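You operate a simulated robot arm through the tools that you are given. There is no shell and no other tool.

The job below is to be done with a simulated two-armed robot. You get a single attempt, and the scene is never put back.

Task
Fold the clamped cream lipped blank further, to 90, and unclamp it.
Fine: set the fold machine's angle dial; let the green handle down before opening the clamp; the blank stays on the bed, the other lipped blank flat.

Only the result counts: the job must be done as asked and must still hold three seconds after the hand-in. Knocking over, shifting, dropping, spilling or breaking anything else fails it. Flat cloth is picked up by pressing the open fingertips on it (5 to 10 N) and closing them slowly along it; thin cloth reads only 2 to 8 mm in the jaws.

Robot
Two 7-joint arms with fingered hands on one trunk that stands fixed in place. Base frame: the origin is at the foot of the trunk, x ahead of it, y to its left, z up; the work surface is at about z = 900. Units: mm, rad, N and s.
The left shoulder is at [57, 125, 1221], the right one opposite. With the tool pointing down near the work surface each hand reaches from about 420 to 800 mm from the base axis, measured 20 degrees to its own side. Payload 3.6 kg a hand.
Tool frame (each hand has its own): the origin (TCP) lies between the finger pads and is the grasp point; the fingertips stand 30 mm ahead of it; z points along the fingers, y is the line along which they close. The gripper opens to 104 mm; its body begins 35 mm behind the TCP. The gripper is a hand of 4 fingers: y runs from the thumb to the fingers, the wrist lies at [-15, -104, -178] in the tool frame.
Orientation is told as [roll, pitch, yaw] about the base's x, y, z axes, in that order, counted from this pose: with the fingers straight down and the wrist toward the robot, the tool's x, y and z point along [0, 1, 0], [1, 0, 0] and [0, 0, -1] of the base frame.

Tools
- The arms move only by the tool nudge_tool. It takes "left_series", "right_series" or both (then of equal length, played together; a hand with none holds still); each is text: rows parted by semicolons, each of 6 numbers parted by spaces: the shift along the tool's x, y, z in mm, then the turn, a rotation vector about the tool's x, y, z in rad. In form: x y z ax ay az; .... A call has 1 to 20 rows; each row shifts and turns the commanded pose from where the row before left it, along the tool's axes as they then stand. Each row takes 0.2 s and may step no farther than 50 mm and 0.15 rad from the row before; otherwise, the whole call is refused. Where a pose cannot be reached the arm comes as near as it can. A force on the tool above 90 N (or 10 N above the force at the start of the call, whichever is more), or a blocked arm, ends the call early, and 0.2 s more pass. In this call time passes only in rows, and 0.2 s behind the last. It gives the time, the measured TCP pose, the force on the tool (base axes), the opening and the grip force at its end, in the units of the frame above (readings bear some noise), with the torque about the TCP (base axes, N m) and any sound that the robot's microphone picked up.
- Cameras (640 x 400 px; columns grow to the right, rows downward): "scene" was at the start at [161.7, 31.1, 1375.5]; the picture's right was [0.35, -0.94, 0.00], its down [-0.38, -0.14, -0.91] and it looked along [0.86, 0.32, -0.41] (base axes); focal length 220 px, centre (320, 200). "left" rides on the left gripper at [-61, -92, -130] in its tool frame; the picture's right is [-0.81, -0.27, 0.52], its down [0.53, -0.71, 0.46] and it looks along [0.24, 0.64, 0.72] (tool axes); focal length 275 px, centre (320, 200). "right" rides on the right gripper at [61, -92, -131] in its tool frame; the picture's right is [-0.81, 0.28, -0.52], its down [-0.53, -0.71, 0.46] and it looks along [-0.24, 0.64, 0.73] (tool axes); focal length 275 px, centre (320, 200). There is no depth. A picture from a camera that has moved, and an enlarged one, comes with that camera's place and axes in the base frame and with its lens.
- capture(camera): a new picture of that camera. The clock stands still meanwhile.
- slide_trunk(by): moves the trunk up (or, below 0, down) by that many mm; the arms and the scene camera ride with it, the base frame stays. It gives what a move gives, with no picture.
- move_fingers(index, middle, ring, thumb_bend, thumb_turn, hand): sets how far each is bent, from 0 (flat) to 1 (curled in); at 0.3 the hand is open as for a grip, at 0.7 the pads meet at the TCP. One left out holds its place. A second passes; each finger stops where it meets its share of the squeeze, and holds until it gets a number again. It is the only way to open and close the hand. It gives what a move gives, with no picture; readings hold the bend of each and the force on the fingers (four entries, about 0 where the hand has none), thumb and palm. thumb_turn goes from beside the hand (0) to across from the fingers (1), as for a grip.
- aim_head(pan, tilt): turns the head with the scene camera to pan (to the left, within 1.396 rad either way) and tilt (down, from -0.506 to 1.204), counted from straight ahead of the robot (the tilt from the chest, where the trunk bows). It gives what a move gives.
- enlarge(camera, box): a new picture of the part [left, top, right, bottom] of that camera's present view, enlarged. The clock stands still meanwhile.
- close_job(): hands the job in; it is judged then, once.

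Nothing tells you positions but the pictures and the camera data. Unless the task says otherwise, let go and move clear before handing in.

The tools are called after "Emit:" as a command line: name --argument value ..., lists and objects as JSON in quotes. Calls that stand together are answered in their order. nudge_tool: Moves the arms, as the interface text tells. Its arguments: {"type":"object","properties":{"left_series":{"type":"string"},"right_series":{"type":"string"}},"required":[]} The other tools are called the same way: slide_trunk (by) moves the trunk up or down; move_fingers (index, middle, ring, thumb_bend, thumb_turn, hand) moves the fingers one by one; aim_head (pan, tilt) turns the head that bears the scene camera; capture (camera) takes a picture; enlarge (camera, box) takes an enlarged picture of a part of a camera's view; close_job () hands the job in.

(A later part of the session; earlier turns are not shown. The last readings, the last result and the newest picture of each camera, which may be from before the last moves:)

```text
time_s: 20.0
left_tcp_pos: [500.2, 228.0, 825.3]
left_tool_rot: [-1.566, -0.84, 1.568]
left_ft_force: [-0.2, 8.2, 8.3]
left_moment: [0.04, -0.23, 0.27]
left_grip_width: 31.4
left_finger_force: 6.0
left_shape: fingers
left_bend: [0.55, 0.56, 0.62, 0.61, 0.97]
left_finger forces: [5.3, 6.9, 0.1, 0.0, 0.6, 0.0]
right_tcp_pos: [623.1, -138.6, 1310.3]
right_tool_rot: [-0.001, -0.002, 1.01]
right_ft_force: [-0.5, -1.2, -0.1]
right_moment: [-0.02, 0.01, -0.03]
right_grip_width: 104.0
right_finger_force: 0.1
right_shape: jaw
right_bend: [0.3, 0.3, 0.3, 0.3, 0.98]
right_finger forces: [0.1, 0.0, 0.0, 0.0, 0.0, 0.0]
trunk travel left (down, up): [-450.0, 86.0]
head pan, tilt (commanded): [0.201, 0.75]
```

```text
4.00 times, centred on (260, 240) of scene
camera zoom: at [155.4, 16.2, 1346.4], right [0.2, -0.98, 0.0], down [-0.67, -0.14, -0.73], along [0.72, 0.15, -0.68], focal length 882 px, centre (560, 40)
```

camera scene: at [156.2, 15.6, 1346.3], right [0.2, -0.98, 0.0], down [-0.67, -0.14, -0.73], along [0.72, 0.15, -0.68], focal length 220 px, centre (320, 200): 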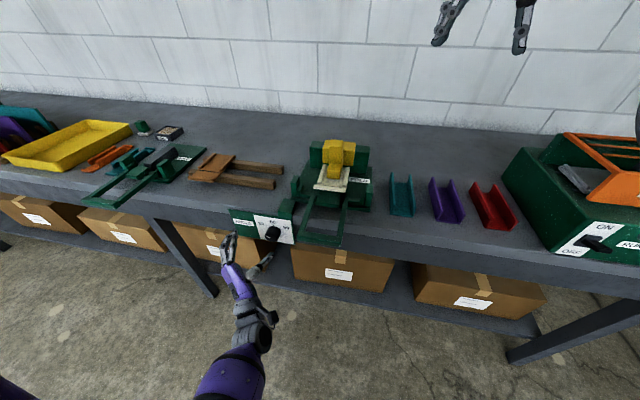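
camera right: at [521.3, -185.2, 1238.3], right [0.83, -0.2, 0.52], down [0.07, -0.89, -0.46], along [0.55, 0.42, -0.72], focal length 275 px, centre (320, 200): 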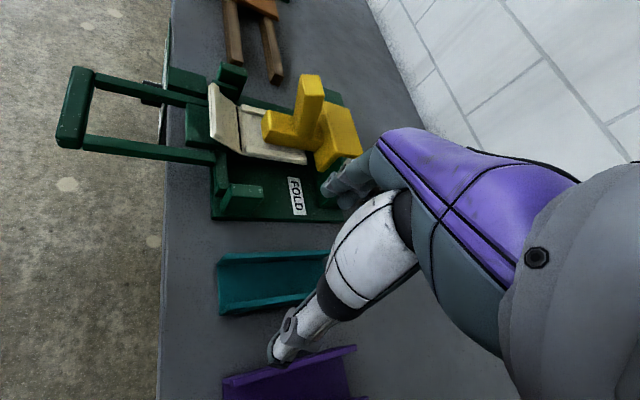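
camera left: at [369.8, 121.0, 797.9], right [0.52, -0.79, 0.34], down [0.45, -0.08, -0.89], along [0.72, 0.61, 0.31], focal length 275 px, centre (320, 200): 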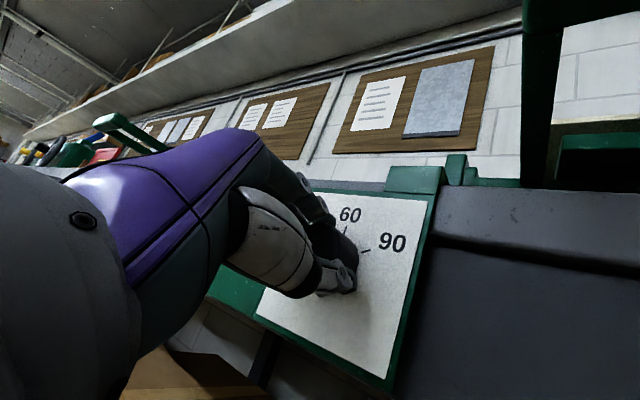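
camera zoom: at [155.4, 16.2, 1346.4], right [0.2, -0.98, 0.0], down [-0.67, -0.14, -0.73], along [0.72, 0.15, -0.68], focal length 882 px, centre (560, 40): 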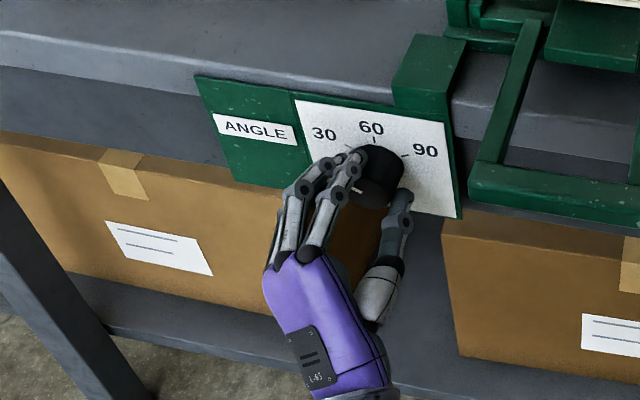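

Index and middle press on the knob (5–7 N) but the thumb has not met it yet. I close the thumb further.

Emit:
move_fingers --hand "left" --thumb_bend 0.72

Emit:
enlarge --camera "scene" --box '[220, 200, 300, 270]'

Emit:
enlarge --camera "left" --box '[220, 160, 440, 390]'

```text
time_s: 21.0
left_tcp_pos: [500.1, 227.4, 824.2]
left_tool_rot: [-1.564, -0.836, 1.564]
left_ft_force: [0.1, 3.5, 4.8]
left_moment: [0.02, -0.17, 0.18]
left_grip_width: 29.4
left_finger_force: 9.2
left_shape: fingers
left_bend: [0.54, 0.55, 0.62, 0.65, 0.97]
left_finger forces: [5.4, 6.9, 0.0, 0.1, 6.2, 0.0]
right_tcp_pos: [622.2, -140.0, 1309.2]
right_tool_rot: [-0.001, 0.0, 1.008]
right_ft_force: [0.0, 0.8, -0.4]
right_moment: [0.01, -0.01, 0.01]
right_grip_width: 104.0
right_finger_force: 0.1
right_shape: jaw
right_bend: [0.3, 0.3, 0.3, 0.3, 0.98]
right_finger forces: [0.1, 0.1, 0.1, 0.0, 0.0, 0.0]
trunk travel left (down, up): [-450.0, 86.0]
head pan, tilt (commanded): [0.201, 0.75]
```

```text
5.71 times, centred on (260, 235) of scene
camera zoom: at [155.8, 15.9, 1346.3], right [0.2, -0.98, 0.0], down [-0.67, -0.14, -0.73], along [0.72, 0.15, -0.68], focal length 1259 px, centre (663, 0)
```

zoom: 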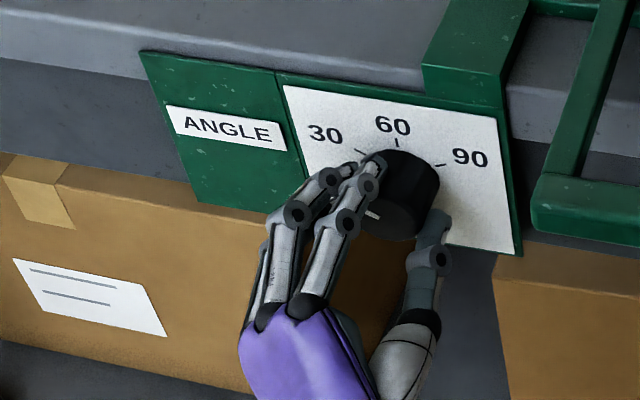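

```text
1.74 times, centred on (330, 275) of left
camera zoom: at [369.6, 120.4, 797.3], right [0.52, -0.79, 0.34], down [0.45, -0.08, -0.89], along [0.73, 0.61, 0.31], focal length 479 px, centre (303, 70)
```

zoom: 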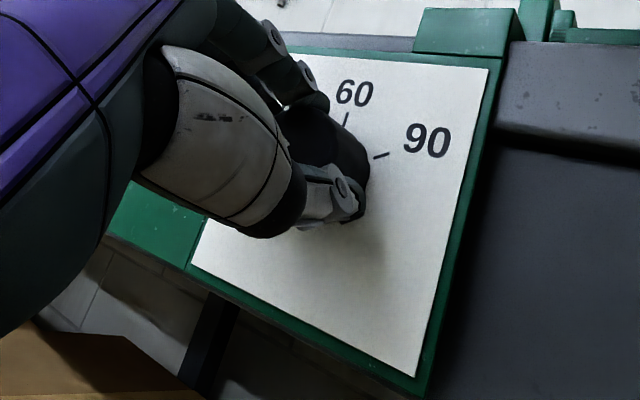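

The thumb now opposes the fingers with about 9 N, and the knob's axis sits about 5 mm to the finger side of the TCP. I start the clockwise stroke gently.

Emit:
nudge_tool --left_series "0.5 0 0 0 0 0.1; 0.5 0 0 0 0 0.1; 0.5 0 0 0 0 0.1; 0.5 0 0 0 0 0.1"

Emit:
enlarge --camera "scene" --box '[220, 200, 300, 270]'

Emit:
enlarge --camera "left" --box '[220, 160, 440, 390]'

```text
time_s: 22.0
left_tcp_pos: [500.7, 230.4, 823.5]
left_tool_rot: [-1.552, -1.239, 1.554]
left_ft_force: [-0.2, 0.3, 0.5]
left_moment: [0.01, -0.08, 0.04]
left_grip_width: 29.2
left_finger_force: 9.8
left_shape: fingers
left_bend: [0.55, 0.56, 0.62, 0.65, 0.96]
left_finger forces: [4.4, 5.4, 0.0, 0.0, 9.0, 0.0]
right_tcp_pos: [622.6, -140.2, 1308.5]
right_tool_rot: [0.0, 0.0, 1.009]
right_ft_force: [-0.8, 0.0, -0.2]
right_moment: [-0.01, 0.02, 0.04]
right_grip_width: 103.7
right_finger_force: 0.1
right_shape: jaw
right_bend: [0.3, 0.3, 0.3, 0.3, 0.98]
right_finger forces: [0.0, 0.1, 0.0, 0.0, 0.0, 0.0]
trunk travel left (down, up): [-450.0, 86.0]
head pan, tilt (commanded): [0.201, 0.75]
```

```text
5.71 times, centred on (260, 235) of scene
camera zoom: at [155.9, 15.6, 1346.3], right [0.2, -0.98, 0.0], down [-0.67, -0.14, -0.73], along [0.72, 0.15, -0.68], focal length 1259 px, centre (663, 0)
```

zoom: 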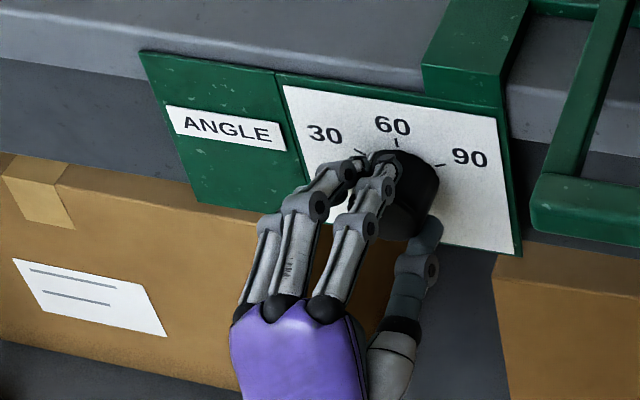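

```text
1.74 times, centred on (330, 275) of left
camera zoom: at [369.5, 142.6, 756.5], right [0.52, -0.86, 0.0], down [0.45, 0.27, -0.85], along [0.73, 0.44, 0.53], focal length 479 px, centre (303, 70)
```

zoom: 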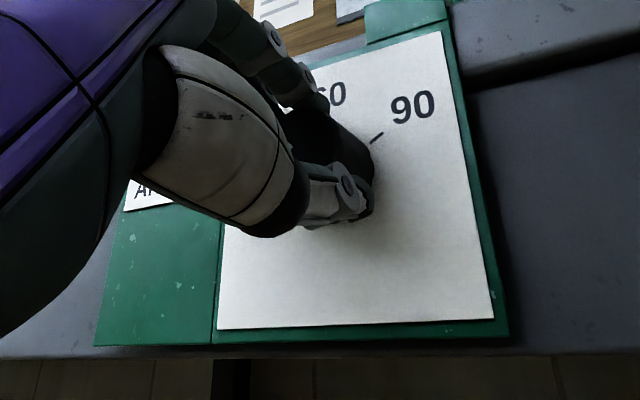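

The turn goes with little torque. I carry on the clockwise stroke.

Emit:
nudge_tool --left_series "0.5 0 0 0 0 0.1; 0.5 0 0 0 0 0.1; 0.5 0 0 0 0 0.1; 0.5 0 0 0 0 0.1; 0.5 0 0 0 0 0.1; 0.5 0 0 0 0 0.1"

Emit:
enlarge --camera "scene" --box '[220, 200, 300, 270]'

Emit:
enlarge --camera "left" --box '[220, 160, 440, 390]'

```text
time_s: 23.4
left_tcp_pos: [500.0, 235.1, 823.4]
left_tool_rot: [1.55, -1.302, -1.549]
left_ft_force: [0.6, -3.2, -1.0]
left_moment: [0.0, 0.03, -0.07]
left_grip_width: 29.1
left_finger_force: 9.2
left_shape: fingers
left_bend: [0.56, 0.57, 0.62, 0.65, 0.95]
left_finger forces: [4.2, 4.4, 0.1, 0.1, 10.3, 0.1]
right_tcp_pos: [622.5, -140.6, 1308.3]
right_tool_rot: [0.0, 0.001, 1.009]
right_ft_force: [1.2, 0.2, 0.8]
right_moment: [-0.03, -0.01, -0.03]
right_grip_width: 103.8
right_finger_force: 0.1
right_shape: jaw
right_bend: [0.3, 0.3, 0.3, 0.3, 0.98]
right_finger forces: [0.1, 0.1, 0.1, 0.1, 0.0, 0.0]
trunk travel left (down, up): [-450.0, 86.0]
head pan, tilt (commanded): [0.201, 0.75]
```

```text
5.71 times, centred on (260, 235) of scene
camera zoom: at [156.4, 15.4, 1346.3], right [0.2, -0.98, 0.0], down [-0.67, -0.14, -0.73], along [0.72, 0.15, -0.68], focal length 1259 px, centre (663, 0)
```

zoom: 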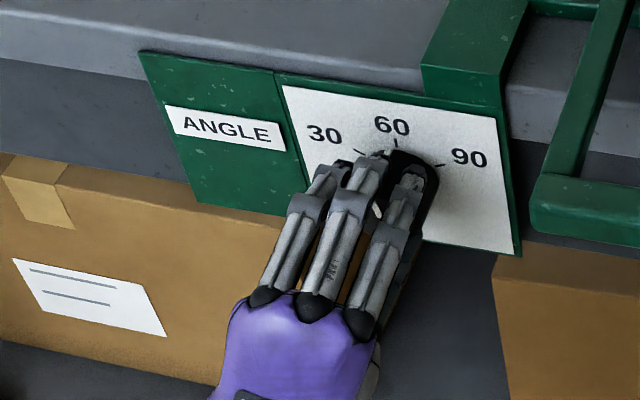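

```text
1.74 times, centred on (330, 275) of left
camera zoom: at [369.3, 198.5, 718.2], right [0.52, -0.71, -0.48], down [0.45, 0.7, -0.55], along [0.73, 0.06, 0.68], focal length 479 px, centre (303, 70)
```

zoom: 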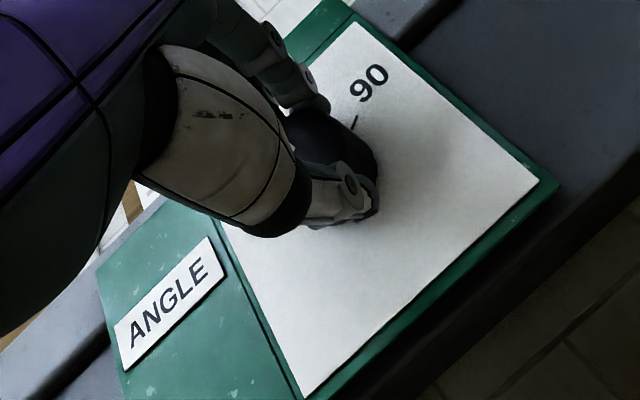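

The white pointer mark has moved up toward 60, so the knob follows the hand. I keep turning.

Emit:
nudge_tool --left_series "0.5 0 0 0 0 0.1; 0.5 0 0 0 0 0.1; 0.5 0 0 0 0 0.1; 0.5 0 0 0 0 0.1; 0.5 0 0 0 0 0.1; 0.5 0 0 0 0 0.1"

Emit:
enlarge --camera "scene" --box '[220, 200, 300, 270]'

Emit:
enlarge --camera "left" --box '[220, 160, 440, 390]'

```text
time_s: 24.8
left_tcp_pos: [500.3, 235.9, 824.3]
left_tool_rot: [1.564, -0.702, -1.568]
left_ft_force: [-2.6, -3.0, -4.9]
left_moment: [0.01, 0.11, -0.1]
left_grip_width: 29.6
left_finger_force: 9.7
left_shape: fingers
left_bend: [0.56, 0.58, 0.62, 0.64, 0.94]
left_finger forces: [4.7, 3.9, 0.0, 0.0, 10.8, 0.0]
right_tcp_pos: [623.4, -140.0, 1307.8]
right_tool_rot: [0.001, -0.001, 1.009]
right_ft_force: [0.6, 0.3, 0.1]
right_moment: [0.02, -0.01, 0.0]
right_grip_width: 104.1
right_finger_force: 0.2
right_shape: jaw
right_bend: [0.3, 0.3, 0.3, 0.3, 0.98]
right_finger forces: [0.1, 0.0, 0.0, 0.0, 0.1, 0.1]
trunk travel left (down, up): [-450.0, 86.0]
head pan, tilt (commanded): [0.201, 0.75]
```

```text
5.71 times, centred on (260, 235) of scene
camera zoom: at [156.3, 15.5, 1346.3], right [0.2, -0.98, 0.0], down [-0.67, -0.14, -0.73], along [0.72, 0.15, -0.68], focal length 1259 px, centre (663, 0)
```

zoom: 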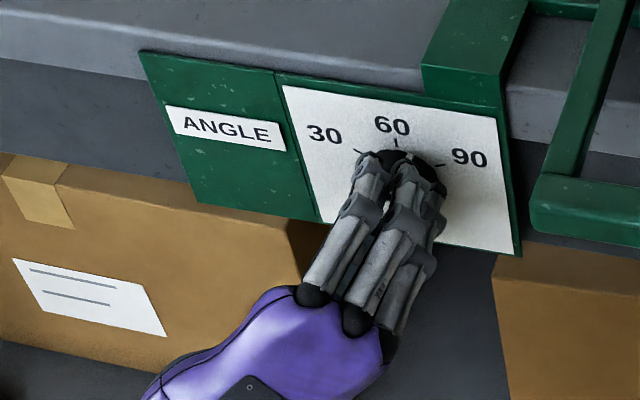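

```text
1.74 times, centred on (330, 275) of left
camera zoom: at [369.6, 265.8, 717.8], right [0.51, -0.31, -0.8], down [0.46, 0.89, -0.06], along [0.73, -0.33, 0.6], focal length 479 px, centre (303, 70)
```

zoom: 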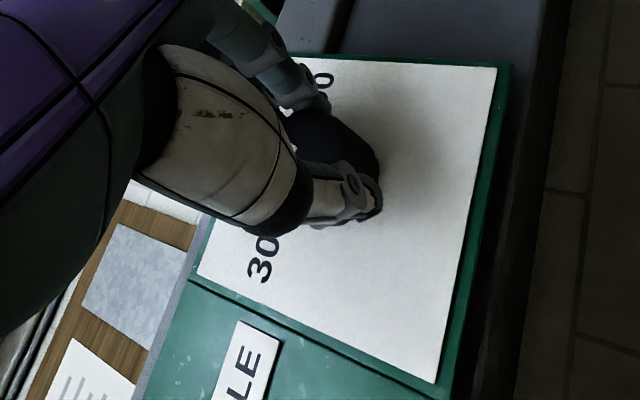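

The hand has turned 1.6 rad with the knob and has room for more. I continue another 0.5 rad to reach 90.

Emit:
nudge_tool --left_series "0.5 0 0 0 0 0.1; 0.5 0 0 0 0 0.1; 0.5 0 0 0 0 0.1; 0.5 0 0 0 0 0.1; 0.5 0 0 0 0 0.1"

Emit:
enlarge --camera "scene" --box '[220, 200, 300, 270]'

Emit:
capture --camera "left"

```text
time_s: 26.0
left_tcp_pos: [500.4, 237.4, 825.6]
left_tool_rot: [1.563, -0.202, -1.571]
left_ft_force: [-2.5, -3.6, -10.1]
left_moment: [0.03, 0.24, -0.16]
left_grip_width: 29.9
left_finger_force: 10.7
left_shape: fingers
left_bend: [0.55, 0.58, 0.62, 0.65, 0.93]
left_finger forces: [6.0, 3.9, 0.0, 0.0, 11.2, 0.0]
right_tcp_pos: [623.1, -140.2, 1308.4]
right_tool_rot: [0.002, 0.0, 1.009]
right_ft_force: [0.7, 0.2, 0.7]
right_moment: [0.0, -0.02, 0.04]
right_grip_width: 103.8
right_finger_force: 0.0
right_shape: jaw
right_bend: [0.3, 0.3, 0.3, 0.3, 0.98]
right_finger forces: [0.1, 0.1, 0.1, 0.0, 0.0, 0.1]
trunk travel left (down, up): [-450.0, 86.0]
head pan, tilt (commanded): [0.201, 0.75]
```

```text
5.71 times, centred on (260, 235) of scene
camera zoom: at [156.7, 15.6, 1346.2], right [0.2, -0.98, 0.0], down [-0.67, -0.14, -0.73], along [0.72, 0.15, -0.68], focal length 1259 px, centre (663, 0)
```

zoom: 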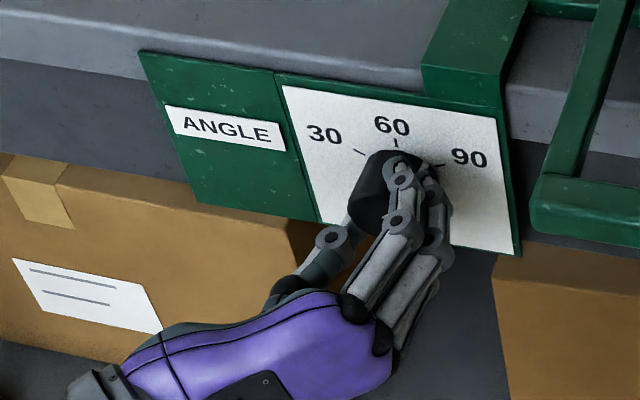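

```text
taken
camera left: at [369.7, 314.7, 747.8], right [0.51, 0.11, -0.85], down [0.46, 0.81, 0.38], along [0.73, -0.58, 0.36], focal length 275 px, centre (320, 200)
```

left: 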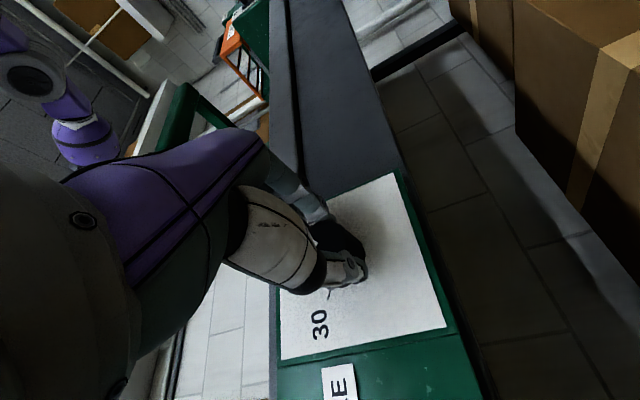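

The stroke totals 2.1 rad. I open the hand and back straight off to read the pointer.

Emit:
move_fingers --hand "left" --index 0.35 --middle 0.35 --ring 0.35 --thumb_bend 0.35

Emit:
nudge_tool --left_series "0 0 -20 0 0 0; 0 0 -20 0 0 0; 0 0 -20 0 0 0"

Emit:
enlarge --camera "scene" --box '[220, 200, 300, 270]'

Emit:
capture --camera "left"

```text
time_s: 27.0
left_tcp_pos: [500.9, 238.0, 826.7]
left_tool_rot: [1.566, -0.204, -1.57]
left_ft_force: [0.5, -0.5, -0.4]
left_moment: [-0.05, -0.03, -0.03]
left_grip_width: 90.3
left_finger_force: 0.1
left_shape: fingers
left_bend: [0.35, 0.35, 0.35, 0.35, 0.97]
left_finger forces: [0.1, 0.0, 0.0, 0.0, 0.0, 0.0]
right_tcp_pos: [622.5, -139.5, 1308.9]
right_tool_rot: [0.0, -0.001, 1.01]
right_ft_force: [-0.7, 0.0, 0.3]
right_moment: [0.02, 0.03, -0.01]
right_grip_width: 104.0
right_finger_force: 0.1
right_shape: jaw
right_bend: [0.3, 0.3, 0.3, 0.3, 0.98]
right_finger forces: [0.0, 0.0, 0.1, 0.0, 0.0, 0.1]
trunk travel left (down, up): [-450.0, 86.0]
head pan, tilt (commanded): [0.201, 0.75]
```

```text
time_s: 27.8
left_tcp_pos: [440.7, 237.4, 825.7]
left_tool_rot: [1.566, -0.205, -1.571]
left_ft_force: [0.1, 0.0, 0.4]
left_moment: [-0.01, 0.0, 0.02]
left_grip_width: 89.9
left_finger_force: 0.1
left_shape: fingers
left_bend: [0.35, 0.35, 0.35, 0.35, 0.97]
left_finger forces: [0.1, 0.1, 0.0, 0.1, 0.0, 0.0]
right_tcp_pos: [623.1, -139.8, 1307.9]
right_tool_rot: [0.0, -0.001, 1.01]
right_ft_force: [0.5, -0.1, -0.6]
right_moment: [0.01, 0.01, -0.01]
right_grip_width: 103.9
right_finger_force: 0.0
right_shape: jaw
right_bend: [0.3, 0.3, 0.3, 0.3, 0.98]
right_finger forces: [0.0, 0.0, 0.0, 0.0, 0.0, 0.1]
trunk travel left (down, up): [-450.0, 86.0]
head pan, tilt (commanded): [0.201, 0.75]
```

```text
5.71 times, centred on (260, 235) of scene
camera zoom: at [155.7, 15.6, 1346.4], right [0.2, -0.98, 0.0], down [-0.67, -0.14, -0.73], along [0.72, 0.15, -0.68], focal length 1259 px, centre (663, 0)
```

zoom: 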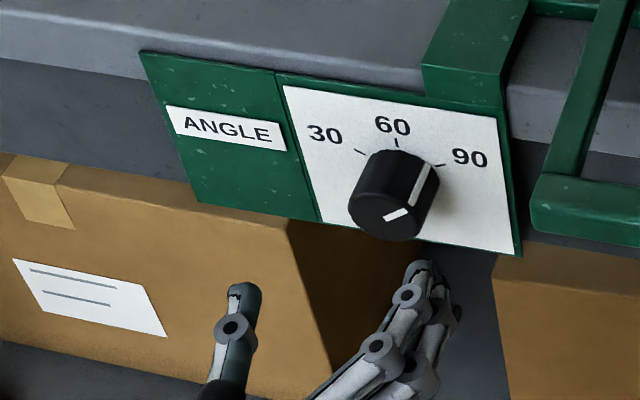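

```text
taken
camera left: at [310.1, 314.0, 747.4], right [0.51, 0.1, -0.85], down [0.46, 0.81, 0.38], along [0.73, -0.58, 0.37], focal length 275 px, centre (320, 200)
```

left: 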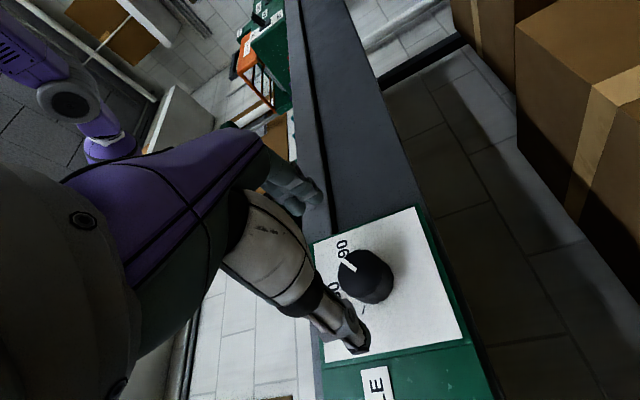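

The pointer has come close to 90; I zoom to measure how far short it is.

Emit:
enlarge --camera "scene" --box '[255, 215, 291, 243]'

Emit:
enlarge --camera "left" --box '[310, 200, 470, 360]'

```text
14.29 times, centred on (273, 229) of scene
camera zoom: at [155.7, 15.6, 1346.4], right [0.2, -0.98, 0.0], down [-0.67, -0.14, -0.73], along [0.72, 0.15, -0.68], focal length 3148 px, centre (991, -214)
```

zoom: 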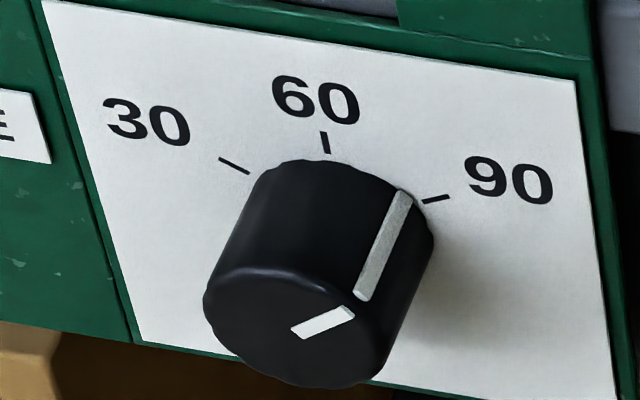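

```text
2.50 times, centred on (390, 280) of left
camera zoom: at [310.1, 314.0, 747.4], right [0.51, 0.1, -0.85], down [0.46, 0.81, 0.38], along [0.73, -0.58, 0.37], focal length 688 px, centre (145, 0)
```

zoom: 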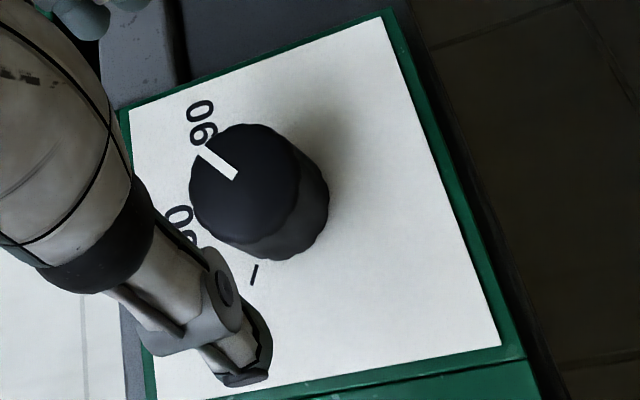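

The pointer reads about 49° right of the 60 tick, so roughly 11° short of 90. I turn the open hand back, re-centre on the knob axis [y 232.8, z 829.9] and advance again for a short second stroke.

Emit:
nudge_tool --left_series "3.2 5.3 0 0 0 -0.1375; 0 0 0 0 0 -0.1375; 0 0 0 0 0 -0.1375; 0 0 0 0 0 -0.1375; 0 0 20 0 0 0; 0 0 20 0 0 0; 0 0 20 0 0 0"

Emit:
enlarge --camera "scene" --box '[230, 200, 300, 260]'

```text
time_s: 29.4
left_tcp_pos: [500.2, 233.5, 830.7]
left_tool_rot: [1.563, -0.754, -1.565]
left_ft_force: [0.0, -0.5, 0.4]
left_moment: [0.02, -0.01, 0.01]
left_grip_width: 90.5
left_finger_force: 0.1
left_shape: fingers
left_bend: [0.35, 0.35, 0.35, 0.35, 0.97]
left_finger forces: [0.1, 0.0, 0.0, 0.1, 0.0, 0.0]
right_tcp_pos: [621.7, -139.8, 1310.1]
right_tool_rot: [0.002, 0.0, 1.009]
right_ft_force: [-0.3, -0.3, 0.1]
right_moment: [0.0, 0.02, 0.03]
right_grip_width: 103.9
right_finger_force: 0.1
right_shape: jaw
right_bend: [0.3, 0.3, 0.3, 0.3, 0.98]
right_finger forces: [0.0, 0.0, 0.0, 0.0, 0.0, 0.0]
trunk travel left (down, up): [-450.0, 86.0]
head pan, tilt (commanded): [0.201, 0.75]
```

```text
6.67 times, centred on (265, 230) of scene
camera zoom: at [156.6, 15.7, 1346.2], right [0.2, -0.98, 0.0], down [-0.67, -0.14, -0.73], along [0.72, 0.15, -0.68], focal length 1469 px, centre (687, 0)
```

zoom: 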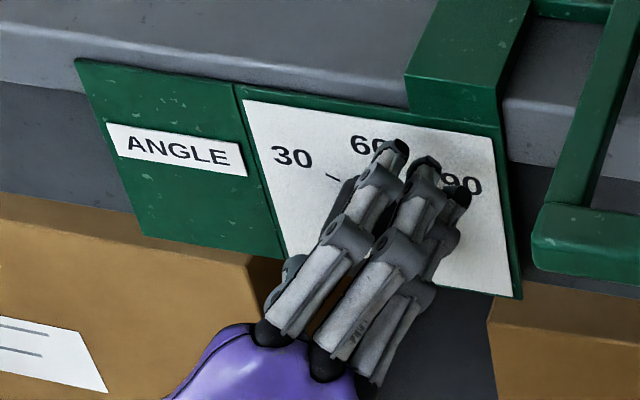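

The hand is back around the knob. I close on it again.

Emit:
move_fingers --hand "left" --index 0.65 --middle 0.65 --ring 0.65 --thumb_bend 0.72

Emit:
enlarge --camera "scene" --box '[230, 200, 300, 260]'

```text
time_s: 30.4
left_tcp_pos: [500.4, 235.0, 829.3]
left_tool_rot: [1.561, -0.754, -1.563]
left_ft_force: [0.9, 5.7, -3.5]
left_moment: [0.07, 0.06, 0.15]
left_grip_width: 33.5
left_finger_force: 9.9
left_shape: fingers
left_bend: [0.59, 0.62, 0.65, 0.59, 0.97]
left_finger forces: [4.4, 2.5, 0.0, 0.0, 13.1, 0.0]
right_tcp_pos: [622.9, -140.1, 1308.7]
right_tool_rot: [0.0, 0.001, 1.009]
right_ft_force: [0.1, -0.7, -0.6]
right_moment: [0.02, -0.01, -0.01]
right_grip_width: 103.7
right_finger_force: 0.1
right_shape: jaw
right_bend: [0.3, 0.3, 0.3, 0.3, 0.98]
right_finger forces: [0.0, 0.0, 0.1, 0.1, 0.0, 0.0]
trunk travel left (down, up): [-450.0, 86.0]
head pan, tilt (commanded): [0.201, 0.75]
```

```text
6.67 times, centred on (265, 230) of scene
camera zoom: at [156.5, 16.3, 1346.2], right [0.2, -0.98, 0.0], down [-0.67, -0.14, -0.73], along [0.72, 0.15, -0.68], focal length 1469 px, centre (687, 0)
```

zoom: 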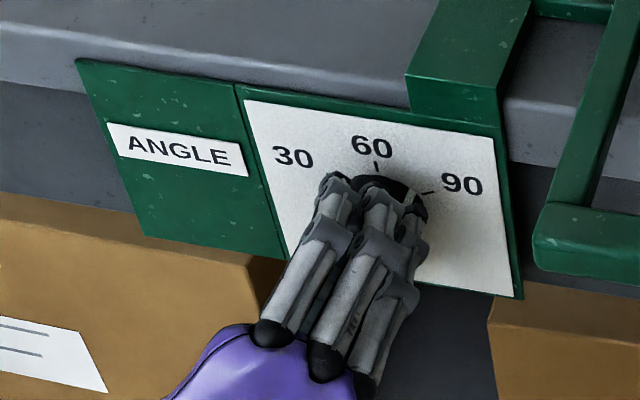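

The white side mark of the pointer stays visible between the fingers at about 49°. I turn clockwise 0.2 rad and check it.

Emit:
nudge_tool --left_series "0 0 0 0 0 0.1; 0 0 0 0 0 0.1"

Emit:
enlarge --camera "scene" --box '[255, 215, 291, 243]'

```text
time_s: 31.0
left_tcp_pos: [500.5, 234.8, 830.2]
left_tool_rot: [1.565, -0.554, -1.567]
left_ft_force: [-3.1, 6.5, -2.6]
left_moment: [0.0, 0.05, 0.18]
left_grip_width: 33.2
left_finger_force: 10.9
left_shape: fingers
left_bend: [0.59, 0.63, 0.65, 0.59, 0.96]
left_finger forces: [4.3, 2.8, 0.1, 0.0, 13.6, 0.0]
right_tcp_pos: [622.8, -139.6, 1310.2]
right_tool_rot: [0.001, 0.002, 1.009]
right_ft_force: [-0.3, 0.2, -0.1]
right_moment: [0.0, -0.01, 0.05]
right_grip_width: 103.8
right_finger_force: 0.0
right_shape: jaw
right_bend: [0.3, 0.3, 0.3, 0.3, 0.98]
right_finger forces: [0.0, 0.0, 0.1, 0.0, 0.0, 0.0]
trunk travel left (down, up): [-450.0, 86.0]
head pan, tilt (commanded): [0.201, 0.75]
```

```text
14.29 times, centred on (273, 229) of scene
camera zoom: at [155.9, 16.5, 1346.3], right [0.2, -0.98, 0.0], down [-0.67, -0.14, -0.73], along [0.72, 0.15, -0.68], focal length 3148 px, centre (991, -214)
```

zoom: 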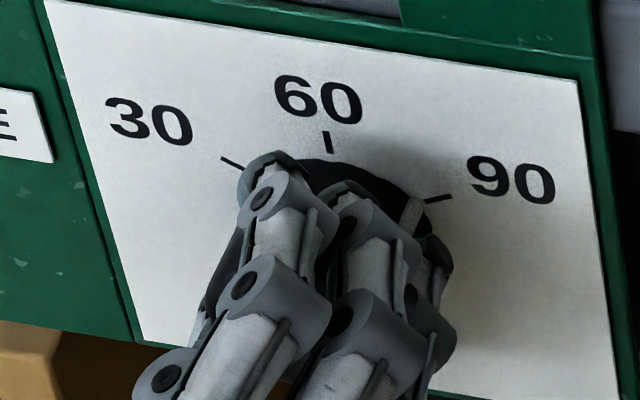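

The mark is now at about 56°; a bit more brings it onto the 90 tick.

Emit:
nudge_tool --left_series "0 0 0 0 0 0.08"

Emit:
enlarge --camera "scene" --box '[255, 215, 291, 243]'

```text
time_s: 31.4
left_tcp_pos: [500.4, 233.5, 829.7]
left_tool_rot: [1.566, -0.475, -1.569]
left_ft_force: [-3.7, 7.9, -0.5]
left_moment: [-0.01, 0.03, 0.19]
left_grip_width: 33.5
left_finger_force: 10.3
left_shape: fingers
left_bend: [0.59, 0.63, 0.65, 0.59, 0.96]
left_finger forces: [4.4, 2.8, 0.1, 0.1, 13.3, 0.1]
right_tcp_pos: [622.3, -139.6, 1308.5]
right_tool_rot: [0.001, 0.002, 1.008]
right_ft_force: [0.5, 0.4, -0.2]
right_moment: [0.01, 0.01, 0.01]
right_grip_width: 103.9
right_finger_force: 0.2
right_shape: jaw
right_bend: [0.3, 0.3, 0.3, 0.3, 0.98]
right_finger forces: [0.0, 0.0, 0.0, 0.0, 0.0, 0.0]
trunk travel left (down, up): [-450.0, 86.0]
head pan, tilt (commanded): [0.201, 0.75]
```

```text
14.29 times, centred on (273, 229) of scene
camera zoom: at [155.8, 16.5, 1346.4], right [0.2, -0.98, 0.0], down [-0.67, -0.14, -0.73], along [0.72, 0.15, -0.68], focal length 3148 px, centre (991, -214)
```

zoom: 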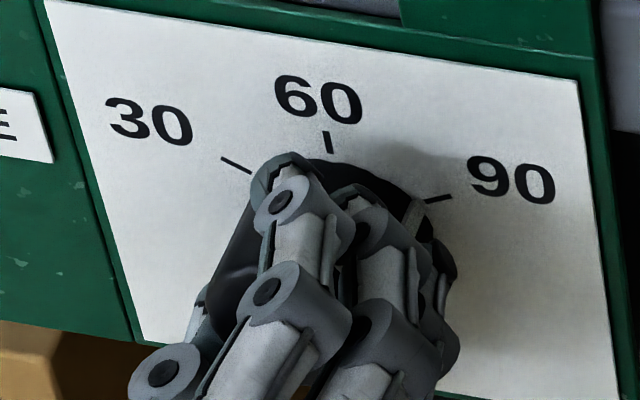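

The mark now lines up with the 90 tick (about 60°). I open the hand and back off to read it cleanly.

Emit:
move_fingers --hand "left" --index 0.35 --middle 0.35 --ring 0.35 --thumb_bend 0.35

Emit:
nudge_tool --left_series "0 0 -20 0 0 0; 0 0 -20 0 0 0; 0 0 -20 0 0 0"

Emit:
enlarge --camera "scene" --box '[255, 215, 291, 243]'

Emit:
capture --camera "left"

```text
time_s: 32.4
left_tcp_pos: [500.5, 234.0, 830.7]
left_tool_rot: [1.565, -0.475, -1.568]
left_ft_force: [-0.2, 0.4, -0.5]
left_moment: [-0.05, 0.0, 0.03]
left_grip_width: 89.9
left_finger_force: 0.1
left_shape: fingers
left_bend: [0.35, 0.35, 0.35, 0.35, 0.97]
left_finger forces: [0.1, 0.0, 0.0, 0.0, 0.0, 0.1]
right_tcp_pos: [622.7, -139.0, 1308.2]
right_tool_rot: [-0.002, 0.001, 1.009]
right_ft_force: [0.1, 0.4, 0.4]
right_moment: [0.01, -0.02, -0.01]
right_grip_width: 104.0
right_finger_force: 0.1
right_shape: jaw
right_bend: [0.3, 0.3, 0.3, 0.3, 0.98]
right_finger forces: [0.0, 0.0, 0.1, 0.1, 0.0, 0.1]
trunk travel left (down, up): [-450.0, 86.0]
head pan, tilt (commanded): [0.201, 0.75]
```

```text
time_s: 33.2
left_tcp_pos: [440.8, 231.9, 832.4]
left_tool_rot: [1.568, -0.474, -1.57]
left_ft_force: [-0.1, 0.2, 0.0]
left_moment: [0.0, -0.01, -0.05]
left_grip_width: 90.5
left_finger_force: 0.1
left_shape: fingers
left_bend: [0.35, 0.35, 0.35, 0.35, 0.97]
left_finger forces: [0.0, 0.1, 0.0, 0.1, 0.1, 0.0]
right_tcp_pos: [621.3, -140.0, 1309.5]
right_tool_rot: [-0.001, 0.0, 1.01]
right_ft_force: [-0.3, 0.0, 0.4]
right_moment: [0.04, -0.01, -0.02]
right_grip_width: 103.9
right_finger_force: 0.0
right_shape: jaw
right_bend: [0.3, 0.3, 0.3, 0.3, 0.98]
right_finger forces: [0.1, 0.0, 0.0, 0.1, 0.0, 0.1]
trunk travel left (down, up): [-450.0, 86.0]
head pan, tilt (commanded): [0.201, 0.75]
```

```text
14.29 times, centred on (273, 229) of scene
camera zoom: at [155.8, 15.6, 1346.4], right [0.2, -0.98, 0.0], down [-0.67, -0.14, -0.73], along [0.72, 0.15, -0.68], focal length 3148 px, centre (991, -214)
```

zoom: 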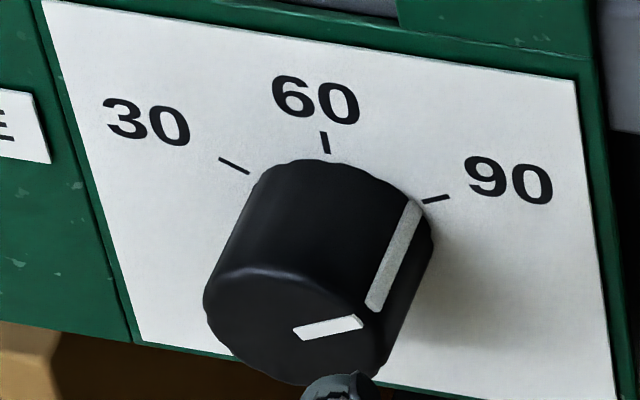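

```text
taken
camera left: at [309.7, 285.2, 735.6], right [0.51, -0.12, -0.85], down [0.46, 0.88, 0.15], along [0.73, -0.46, 0.51], focal length 275 px, centre (320, 200)
```

left: 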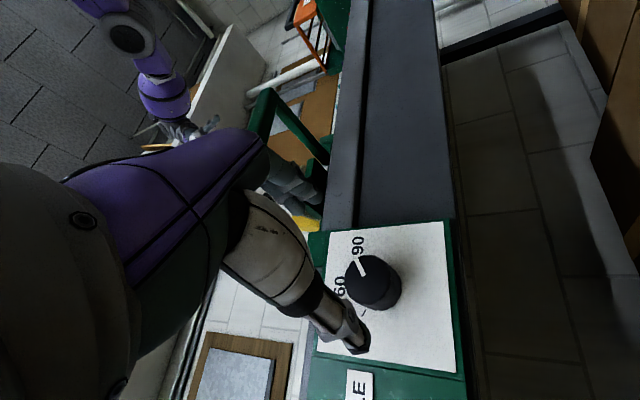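

The pointer is aligned with the 90 tick. Next comes the green handle; I look closely at it and at the hinge region.

Emit:
enlarge --camera "scene" --box '[275, 125, 395, 255]'

Emit:
capture --camera "right"

```text
3.08 times, centred on (335, 190) of scene
camera zoom: at [155.8, 15.6, 1346.4], right [0.2, -0.98, 0.0], down [-0.67, -0.14, -0.73], along [0.72, 0.15, -0.68], focal length 678 px, centre (274, 231)
```

zoom: 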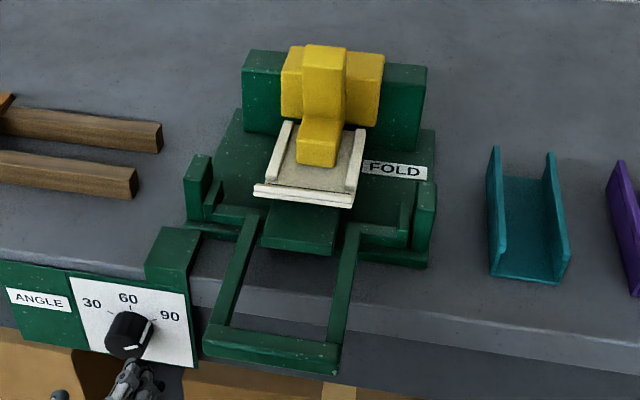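

```text
taken
camera right: at [521.5, -185.3, 1439.2], right [0.83, -0.2, 0.52], down [0.07, -0.89, -0.46], along [0.55, 0.42, -0.72], focal length 275 px, centre (320, 200)
```

right: 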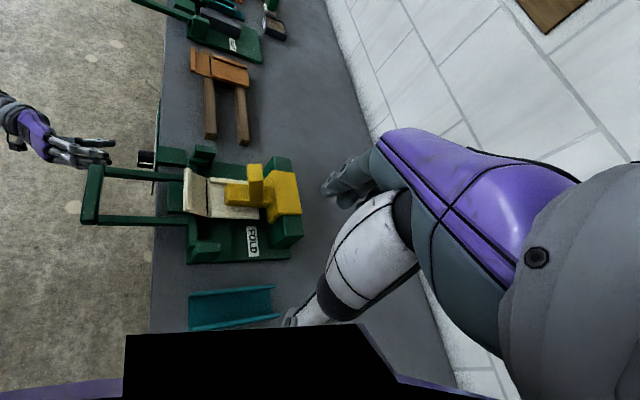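

The dial is done. The crossbar spans roughly [457, 127, 943] to [463, 30, 940], about 172 mm from the hinge line near [632, y, 950]. I raise the trunk 80 mm for wrist room and level the left hand for a cage grip on the crossbar.

Emit:
slide_trunk --by 80

Emit:
nudge_tool --left_series "0 0 -15 0 0 -0.137; 0 0 -15 0 0 -0.137; 0 0 0 0 0 -0.137; 0 0 0 0 0 -0.137; 0 0 0 0 0 -0.137; 0 0 0 0 0 -0.137; 0 0 0 0 0 -0.137; 0 0 0 0 0 -0.137"

```text
time_s: 34.3
left_tcp_pos: [440.9, 233.6, 909.6]
left_tool_rot: [1.564, -0.475, -1.565]
left_ft_force: [0.8, -0.2, 0.2]
left_moment: [-0.03, -0.02, 0.01]
left_grip_width: 90.4
left_finger_force: 0.0
left_shape: fingers
left_bend: [0.35, 0.35, 0.35, 0.35, 0.97]
left_finger forces: [0.0, 0.0, 0.1, 0.0, 0.0, 0.0]
right_tcp_pos: [575.0, -139.5, 1475.4]
right_tool_rot: [-0.125, -0.077, 1.015]
right_ft_force: [-0.6, 0.4, -0.4]
right_moment: [0.04, 0.03, 0.0]
right_grip_width: 103.7
right_finger_force: 0.1
right_shape: jaw
right_bend: [0.3, 0.3, 0.3, 0.3, 0.98]
right_finger forces: [0.0, 0.0, 0.0, 0.0, 0.0, 0.0]
trunk travel left (down, up): [-530.0, 6.0]
head pan, tilt (commanded): [0.201, 0.75]
```

```text
time_s: 36.1
left_tcp_pos: [409.4, 232.5, 911.6]
left_tool_rot: [-0.486, -1.566, 0.486]
left_ft_force: [-0.2, 0.3, 0.1]
left_moment: [-0.02, 0.03, 0.0]
left_grip_width: 90.0
left_finger_force: 0.0
left_shape: fingers
left_bend: [0.35, 0.35, 0.35, 0.35, 0.97]
left_finger forces: [0.0, 0.0, 0.1, 0.0, 0.0, 0.1]
right_tcp_pos: [572.2, -140.7, 1477.8]
right_tool_rot: [-0.128, -0.08, 1.013]
right_ft_force: [-1.0, 0.3, 0.6]
right_moment: [0.02, 0.02, -0.02]
right_grip_width: 103.9
right_finger_force: 0.1
right_shape: jaw
right_bend: [0.3, 0.3, 0.3, 0.3, 0.98]
right_finger forces: [0.0, 0.0, 0.0, 0.0, 0.0, 0.0]
trunk travel left (down, up): [-530.0, 6.0]
head pan, tilt (commanded): [0.201, 0.75]
```

The left hand is level at [409, 232, 912]. I shift it sideways to face the crossbar's middle, staying 25 mm clear in front of it.

Emit:
nudge_tool --left_series "0 2 -14 0 0 0; -38 5 0 0 0 0; -38 5 0 0 0 0; -38 5 0 0 0 0; -39 5 0 0 0 0"

Emit:
capture --camera "scene"

Emit:
capture --camera "left"

```text
time_s: 37.5
left_tcp_pos: [395.2, 108.0, 927.3]
left_tool_rot: [1.587, -1.494, -1.588]
left_ft_force: [-0.8, -0.4, -1.0]
left_moment: [0.01, 0.01, 0.02]
left_grip_width: 90.1
left_finger_force: 0.0
left_shape: fingers
left_bend: [0.35, 0.35, 0.35, 0.35, 0.97]
left_finger forces: [0.0, 0.1, 0.1, 0.0, 0.0, 0.1]
right_tcp_pos: [572.2, -139.7, 1478.3]
right_tool_rot: [-0.127, -0.08, 1.014]
right_ft_force: [-0.9, -0.5, -0.6]
right_moment: [-0.03, -0.01, -0.01]
right_grip_width: 103.7
right_finger_force: 0.1
right_shape: jaw
right_bend: [0.3, 0.3, 0.3, 0.3, 0.98]
right_finger forces: [0.1, 0.0, 0.1, 0.0, 0.0, 0.0]
trunk travel left (down, up): [-530.0, 6.0]
head pan, tilt (commanded): [0.201, 0.75]
stopped in row 5 (left hand): the arm was blocked; the commanded pose is now the measured one
```

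```text
taken
camera scene: at [89.3, 15.3, 1435.9], right [0.2, -0.98, 0.0], down [-0.67, -0.14, -0.73], along [0.72, 0.15, -0.68], focal length 220 px, centre (320, 200)
```

scene: 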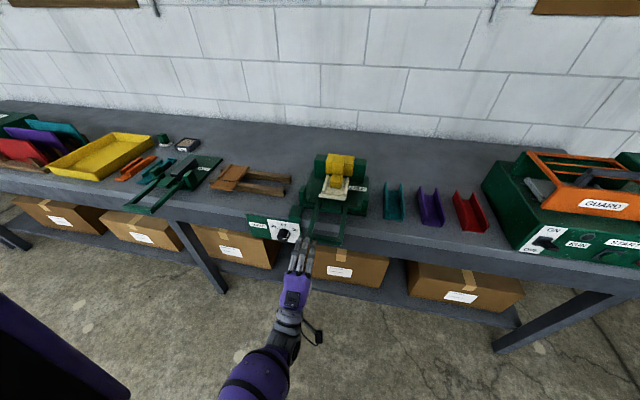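

```text
taken
camera left: at [265.4, 54.3, 830.0], right [0.52, -0.79, -0.34], down [0.46, 0.58, -0.67], along [0.72, 0.19, 0.66], focal length 275 px, centre (320, 200)
```

left: 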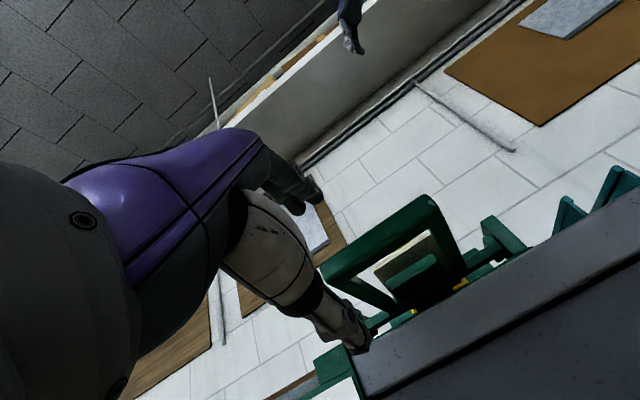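

The arm was blocked at y≈108 (wrist too far across the body), though clear of everything. I yaw the left hand so its fingers point forward-right, bringing the wrist back to the left.

Emit:
nudge_tool --left_series "0 0 0 0 -0.125 -0.02; 0 0 0 0 -0.125 -0.02; 0 0 0 0 -0.125 -0.02; 0 0 0 0 -0.125 -0.017"

Emit:
capture --camera "left"

Emit:
enlarge --camera "scene" --box '[220, 140, 400, 300]'

```text
time_s: 38.5
left_tcp_pos: [394.8, 108.9, 926.3]
left_tool_rot: [-0.536, -1.552, 0.03]
left_ft_force: [-0.3, 0.4, 0.2]
left_moment: [0.01, 0.01, 0.05]
left_grip_width: 90.3
left_finger_force: 0.0
left_shape: fingers
left_bend: [0.35, 0.35, 0.35, 0.35, 0.97]
left_finger forces: [0.1, 0.1, 0.0, 0.0, 0.0, 0.1]
right_tcp_pos: [574.2, -139.3, 1477.5]
right_tool_rot: [-0.126, -0.08, 1.012]
right_ft_force: [-0.1, -0.5, 0.5]
right_moment: [-0.01, -0.02, 0.0]
right_grip_width: 103.9
right_finger_force: 0.1
right_shape: jaw
right_bend: [0.3, 0.3, 0.3, 0.3, 0.98]
right_finger forces: [0.1, 0.0, 0.0, 0.0, 0.1, 0.0]
trunk travel left (down, up): [-530.0, 6.0]
head pan, tilt (commanded): [0.201, 0.75]
```

```text
taken
camera left: at [250.0, 117.0, 836.8], right [0.06, -0.96, -0.28], down [0.64, 0.25, -0.73], along [0.76, -0.14, 0.63], focal length 275 px, centre (320, 200)
```

left: 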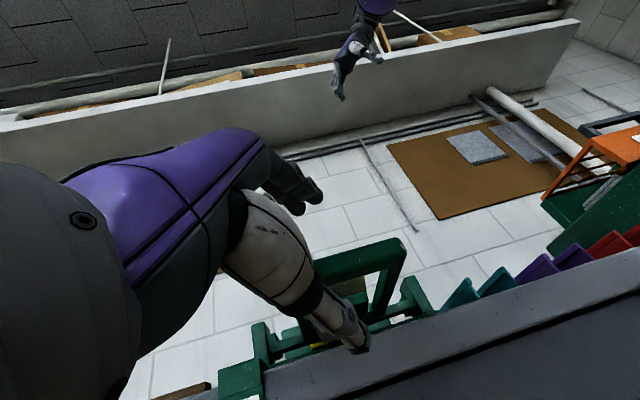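

```text
2.50 times, centred on (310, 220) of scene
camera zoom: at [89.7, 15.9, 1435.9], right [0.2, -0.98, 0.0], down [-0.67, -0.14, -0.73], along [0.72, 0.15, -0.68], focal length 551 px, centre (345, 150)
```

zoom: 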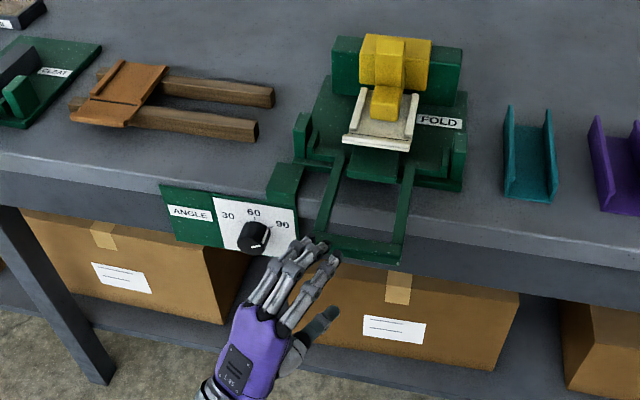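

The hand now points 29° to the right with room to spare. I advance it so the open fingers pass above and the thumb below the crossbar.

Emit:
nudge_tool --left_series "5.5 2.6 0 0 0 0; 5.4 2.6 0 0 0 0; 0 0 20 0 0 0; 0 0 20 0 0 0; 0 0 20 0 0 0; 0 0 17 0 0 0"

Emit:
capture --camera "left"

Emit:
enlarge --camera "scene" --box '[260, 150, 380, 260]'

```text
time_s: 39.9
left_tcp_pos: [466.1, 78.6, 930.1]
left_tool_rot: [-0.458, -1.553, -0.046]
left_ft_force: [0.3, 0.1, 0.3]
left_moment: [0.03, -0.02, 0.0]
left_grip_width: 89.9
left_finger_force: 0.2
left_shape: fingers
left_bend: [0.35, 0.35, 0.35, 0.35, 0.97]
left_finger forces: [0.1, 0.0, 0.0, 0.0, 0.0, 0.1]
right_tcp_pos: [572.4, -140.9, 1477.4]
right_tool_rot: [-0.127, -0.08, 1.014]
right_ft_force: [-0.8, 0.2, 0.0]
right_moment: [0.0, -0.03, 0.01]
right_grip_width: 103.9
right_finger_force: 0.1
right_shape: jaw
right_bend: [0.3, 0.3, 0.3, 0.3, 0.98]
right_finger forces: [0.0, 0.1, 0.1, 0.1, 0.0, 0.1]
trunk travel left (down, up): [-530.0, 6.0]
head pan, tilt (commanded): [0.201, 0.75]
```

```text
taken
camera left: at [321.6, 87.0, 840.6], right [0.06, -0.96, -0.28], down [0.64, 0.25, -0.72], along [0.76, -0.14, 0.63], focal length 275 px, centre (320, 200)
```

left: 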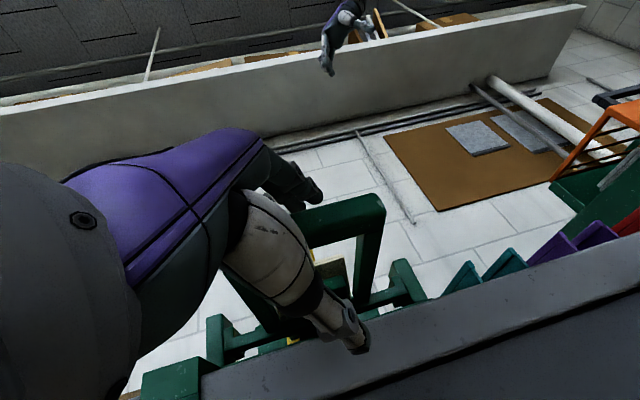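

```text
3.64 times, centred on (320, 205) of scene
camera zoom: at [89.8, 15.4, 1435.9], right [0.2, -0.98, 0.0], down [-0.67, -0.14, -0.73], along [0.72, 0.15, -0.68], focal length 801 px, centre (320, 182)
```

zoom: 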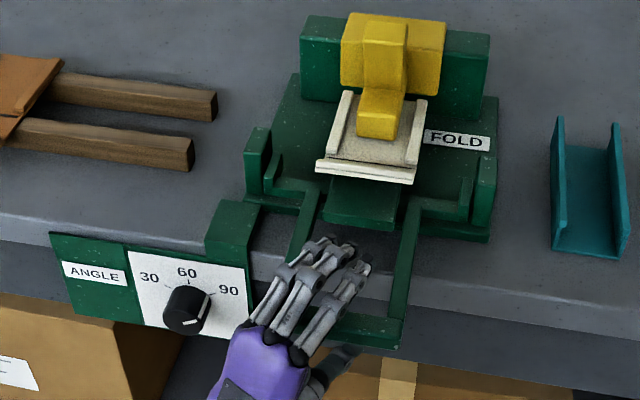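

The fingers lie above and the thumb below the crossbar. I close the hand to a cage around it.

Emit:
move_fingers --hand "left" --index 0.55 --middle 0.55 --ring 0.55 --thumb_bend 0.6

Emit:
capture --camera "left"

Emit:
enlarge --camera "scene" --box '[260, 150, 380, 260]'

```text
time_s: 40.9
left_tcp_pos: [466.8, 78.1, 930.2]
left_tool_rot: [-0.51, -1.553, 0.009]
left_ft_force: [-0.5, 0.1, -0.2]
left_moment: [-0.02, 0.0, -0.02]
left_grip_width: 33.1
left_finger_force: 0.1
left_shape: fingers
left_bend: [0.55, 0.55, 0.55, 0.6, 0.97]
left_finger forces: [0.0, 0.0, 0.0, 0.0, 0.0, 0.0]
right_tcp_pos: [573.0, -139.7, 1477.5]
right_tool_rot: [-0.128, -0.081, 1.013]
right_ft_force: [-0.4, -0.5, -0.7]
right_moment: [0.02, 0.05, 0.01]
right_grip_width: 103.8
right_finger_force: 0.0
right_shape: jaw
right_bend: [0.3, 0.3, 0.3, 0.3, 0.98]
right_finger forces: [0.1, 0.1, 0.1, 0.0, 0.1, 0.1]
trunk travel left (down, up): [-530.0, 6.0]
head pan, tilt (commanded): [0.201, 0.75]
```

```text
taken
camera left: at [321.3, 87.1, 840.8], right [0.06, -0.96, -0.28], down [0.64, 0.25, -0.72], along [0.76, -0.13, 0.63], focal length 275 px, centre (320, 200)
```

left: 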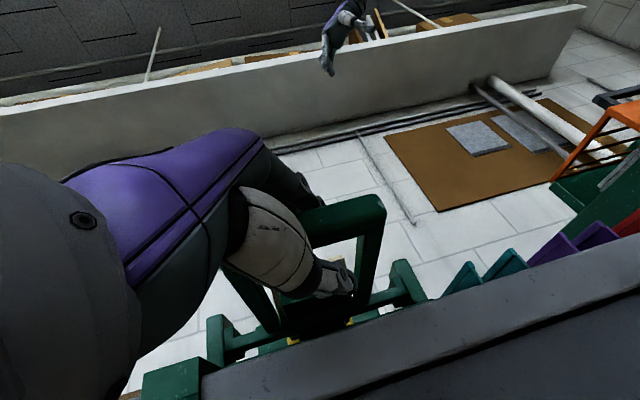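

```text
3.64 times, centred on (320, 205) of scene
camera zoom: at [89.5, 15.6, 1435.9], right [0.2, -0.98, 0.0], down [-0.67, -0.14, -0.73], along [0.72, 0.15, -0.68], focal length 801 px, centre (320, 182)
```

zoom: 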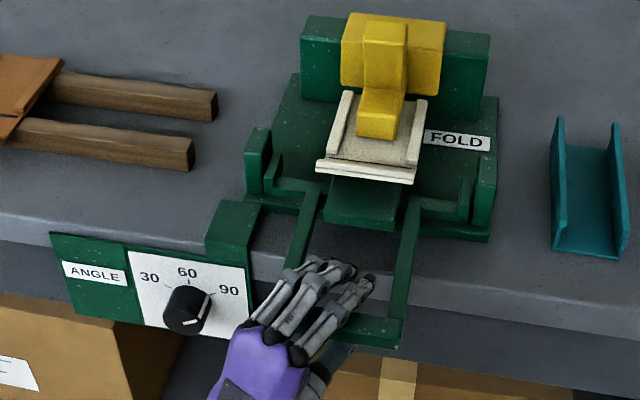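

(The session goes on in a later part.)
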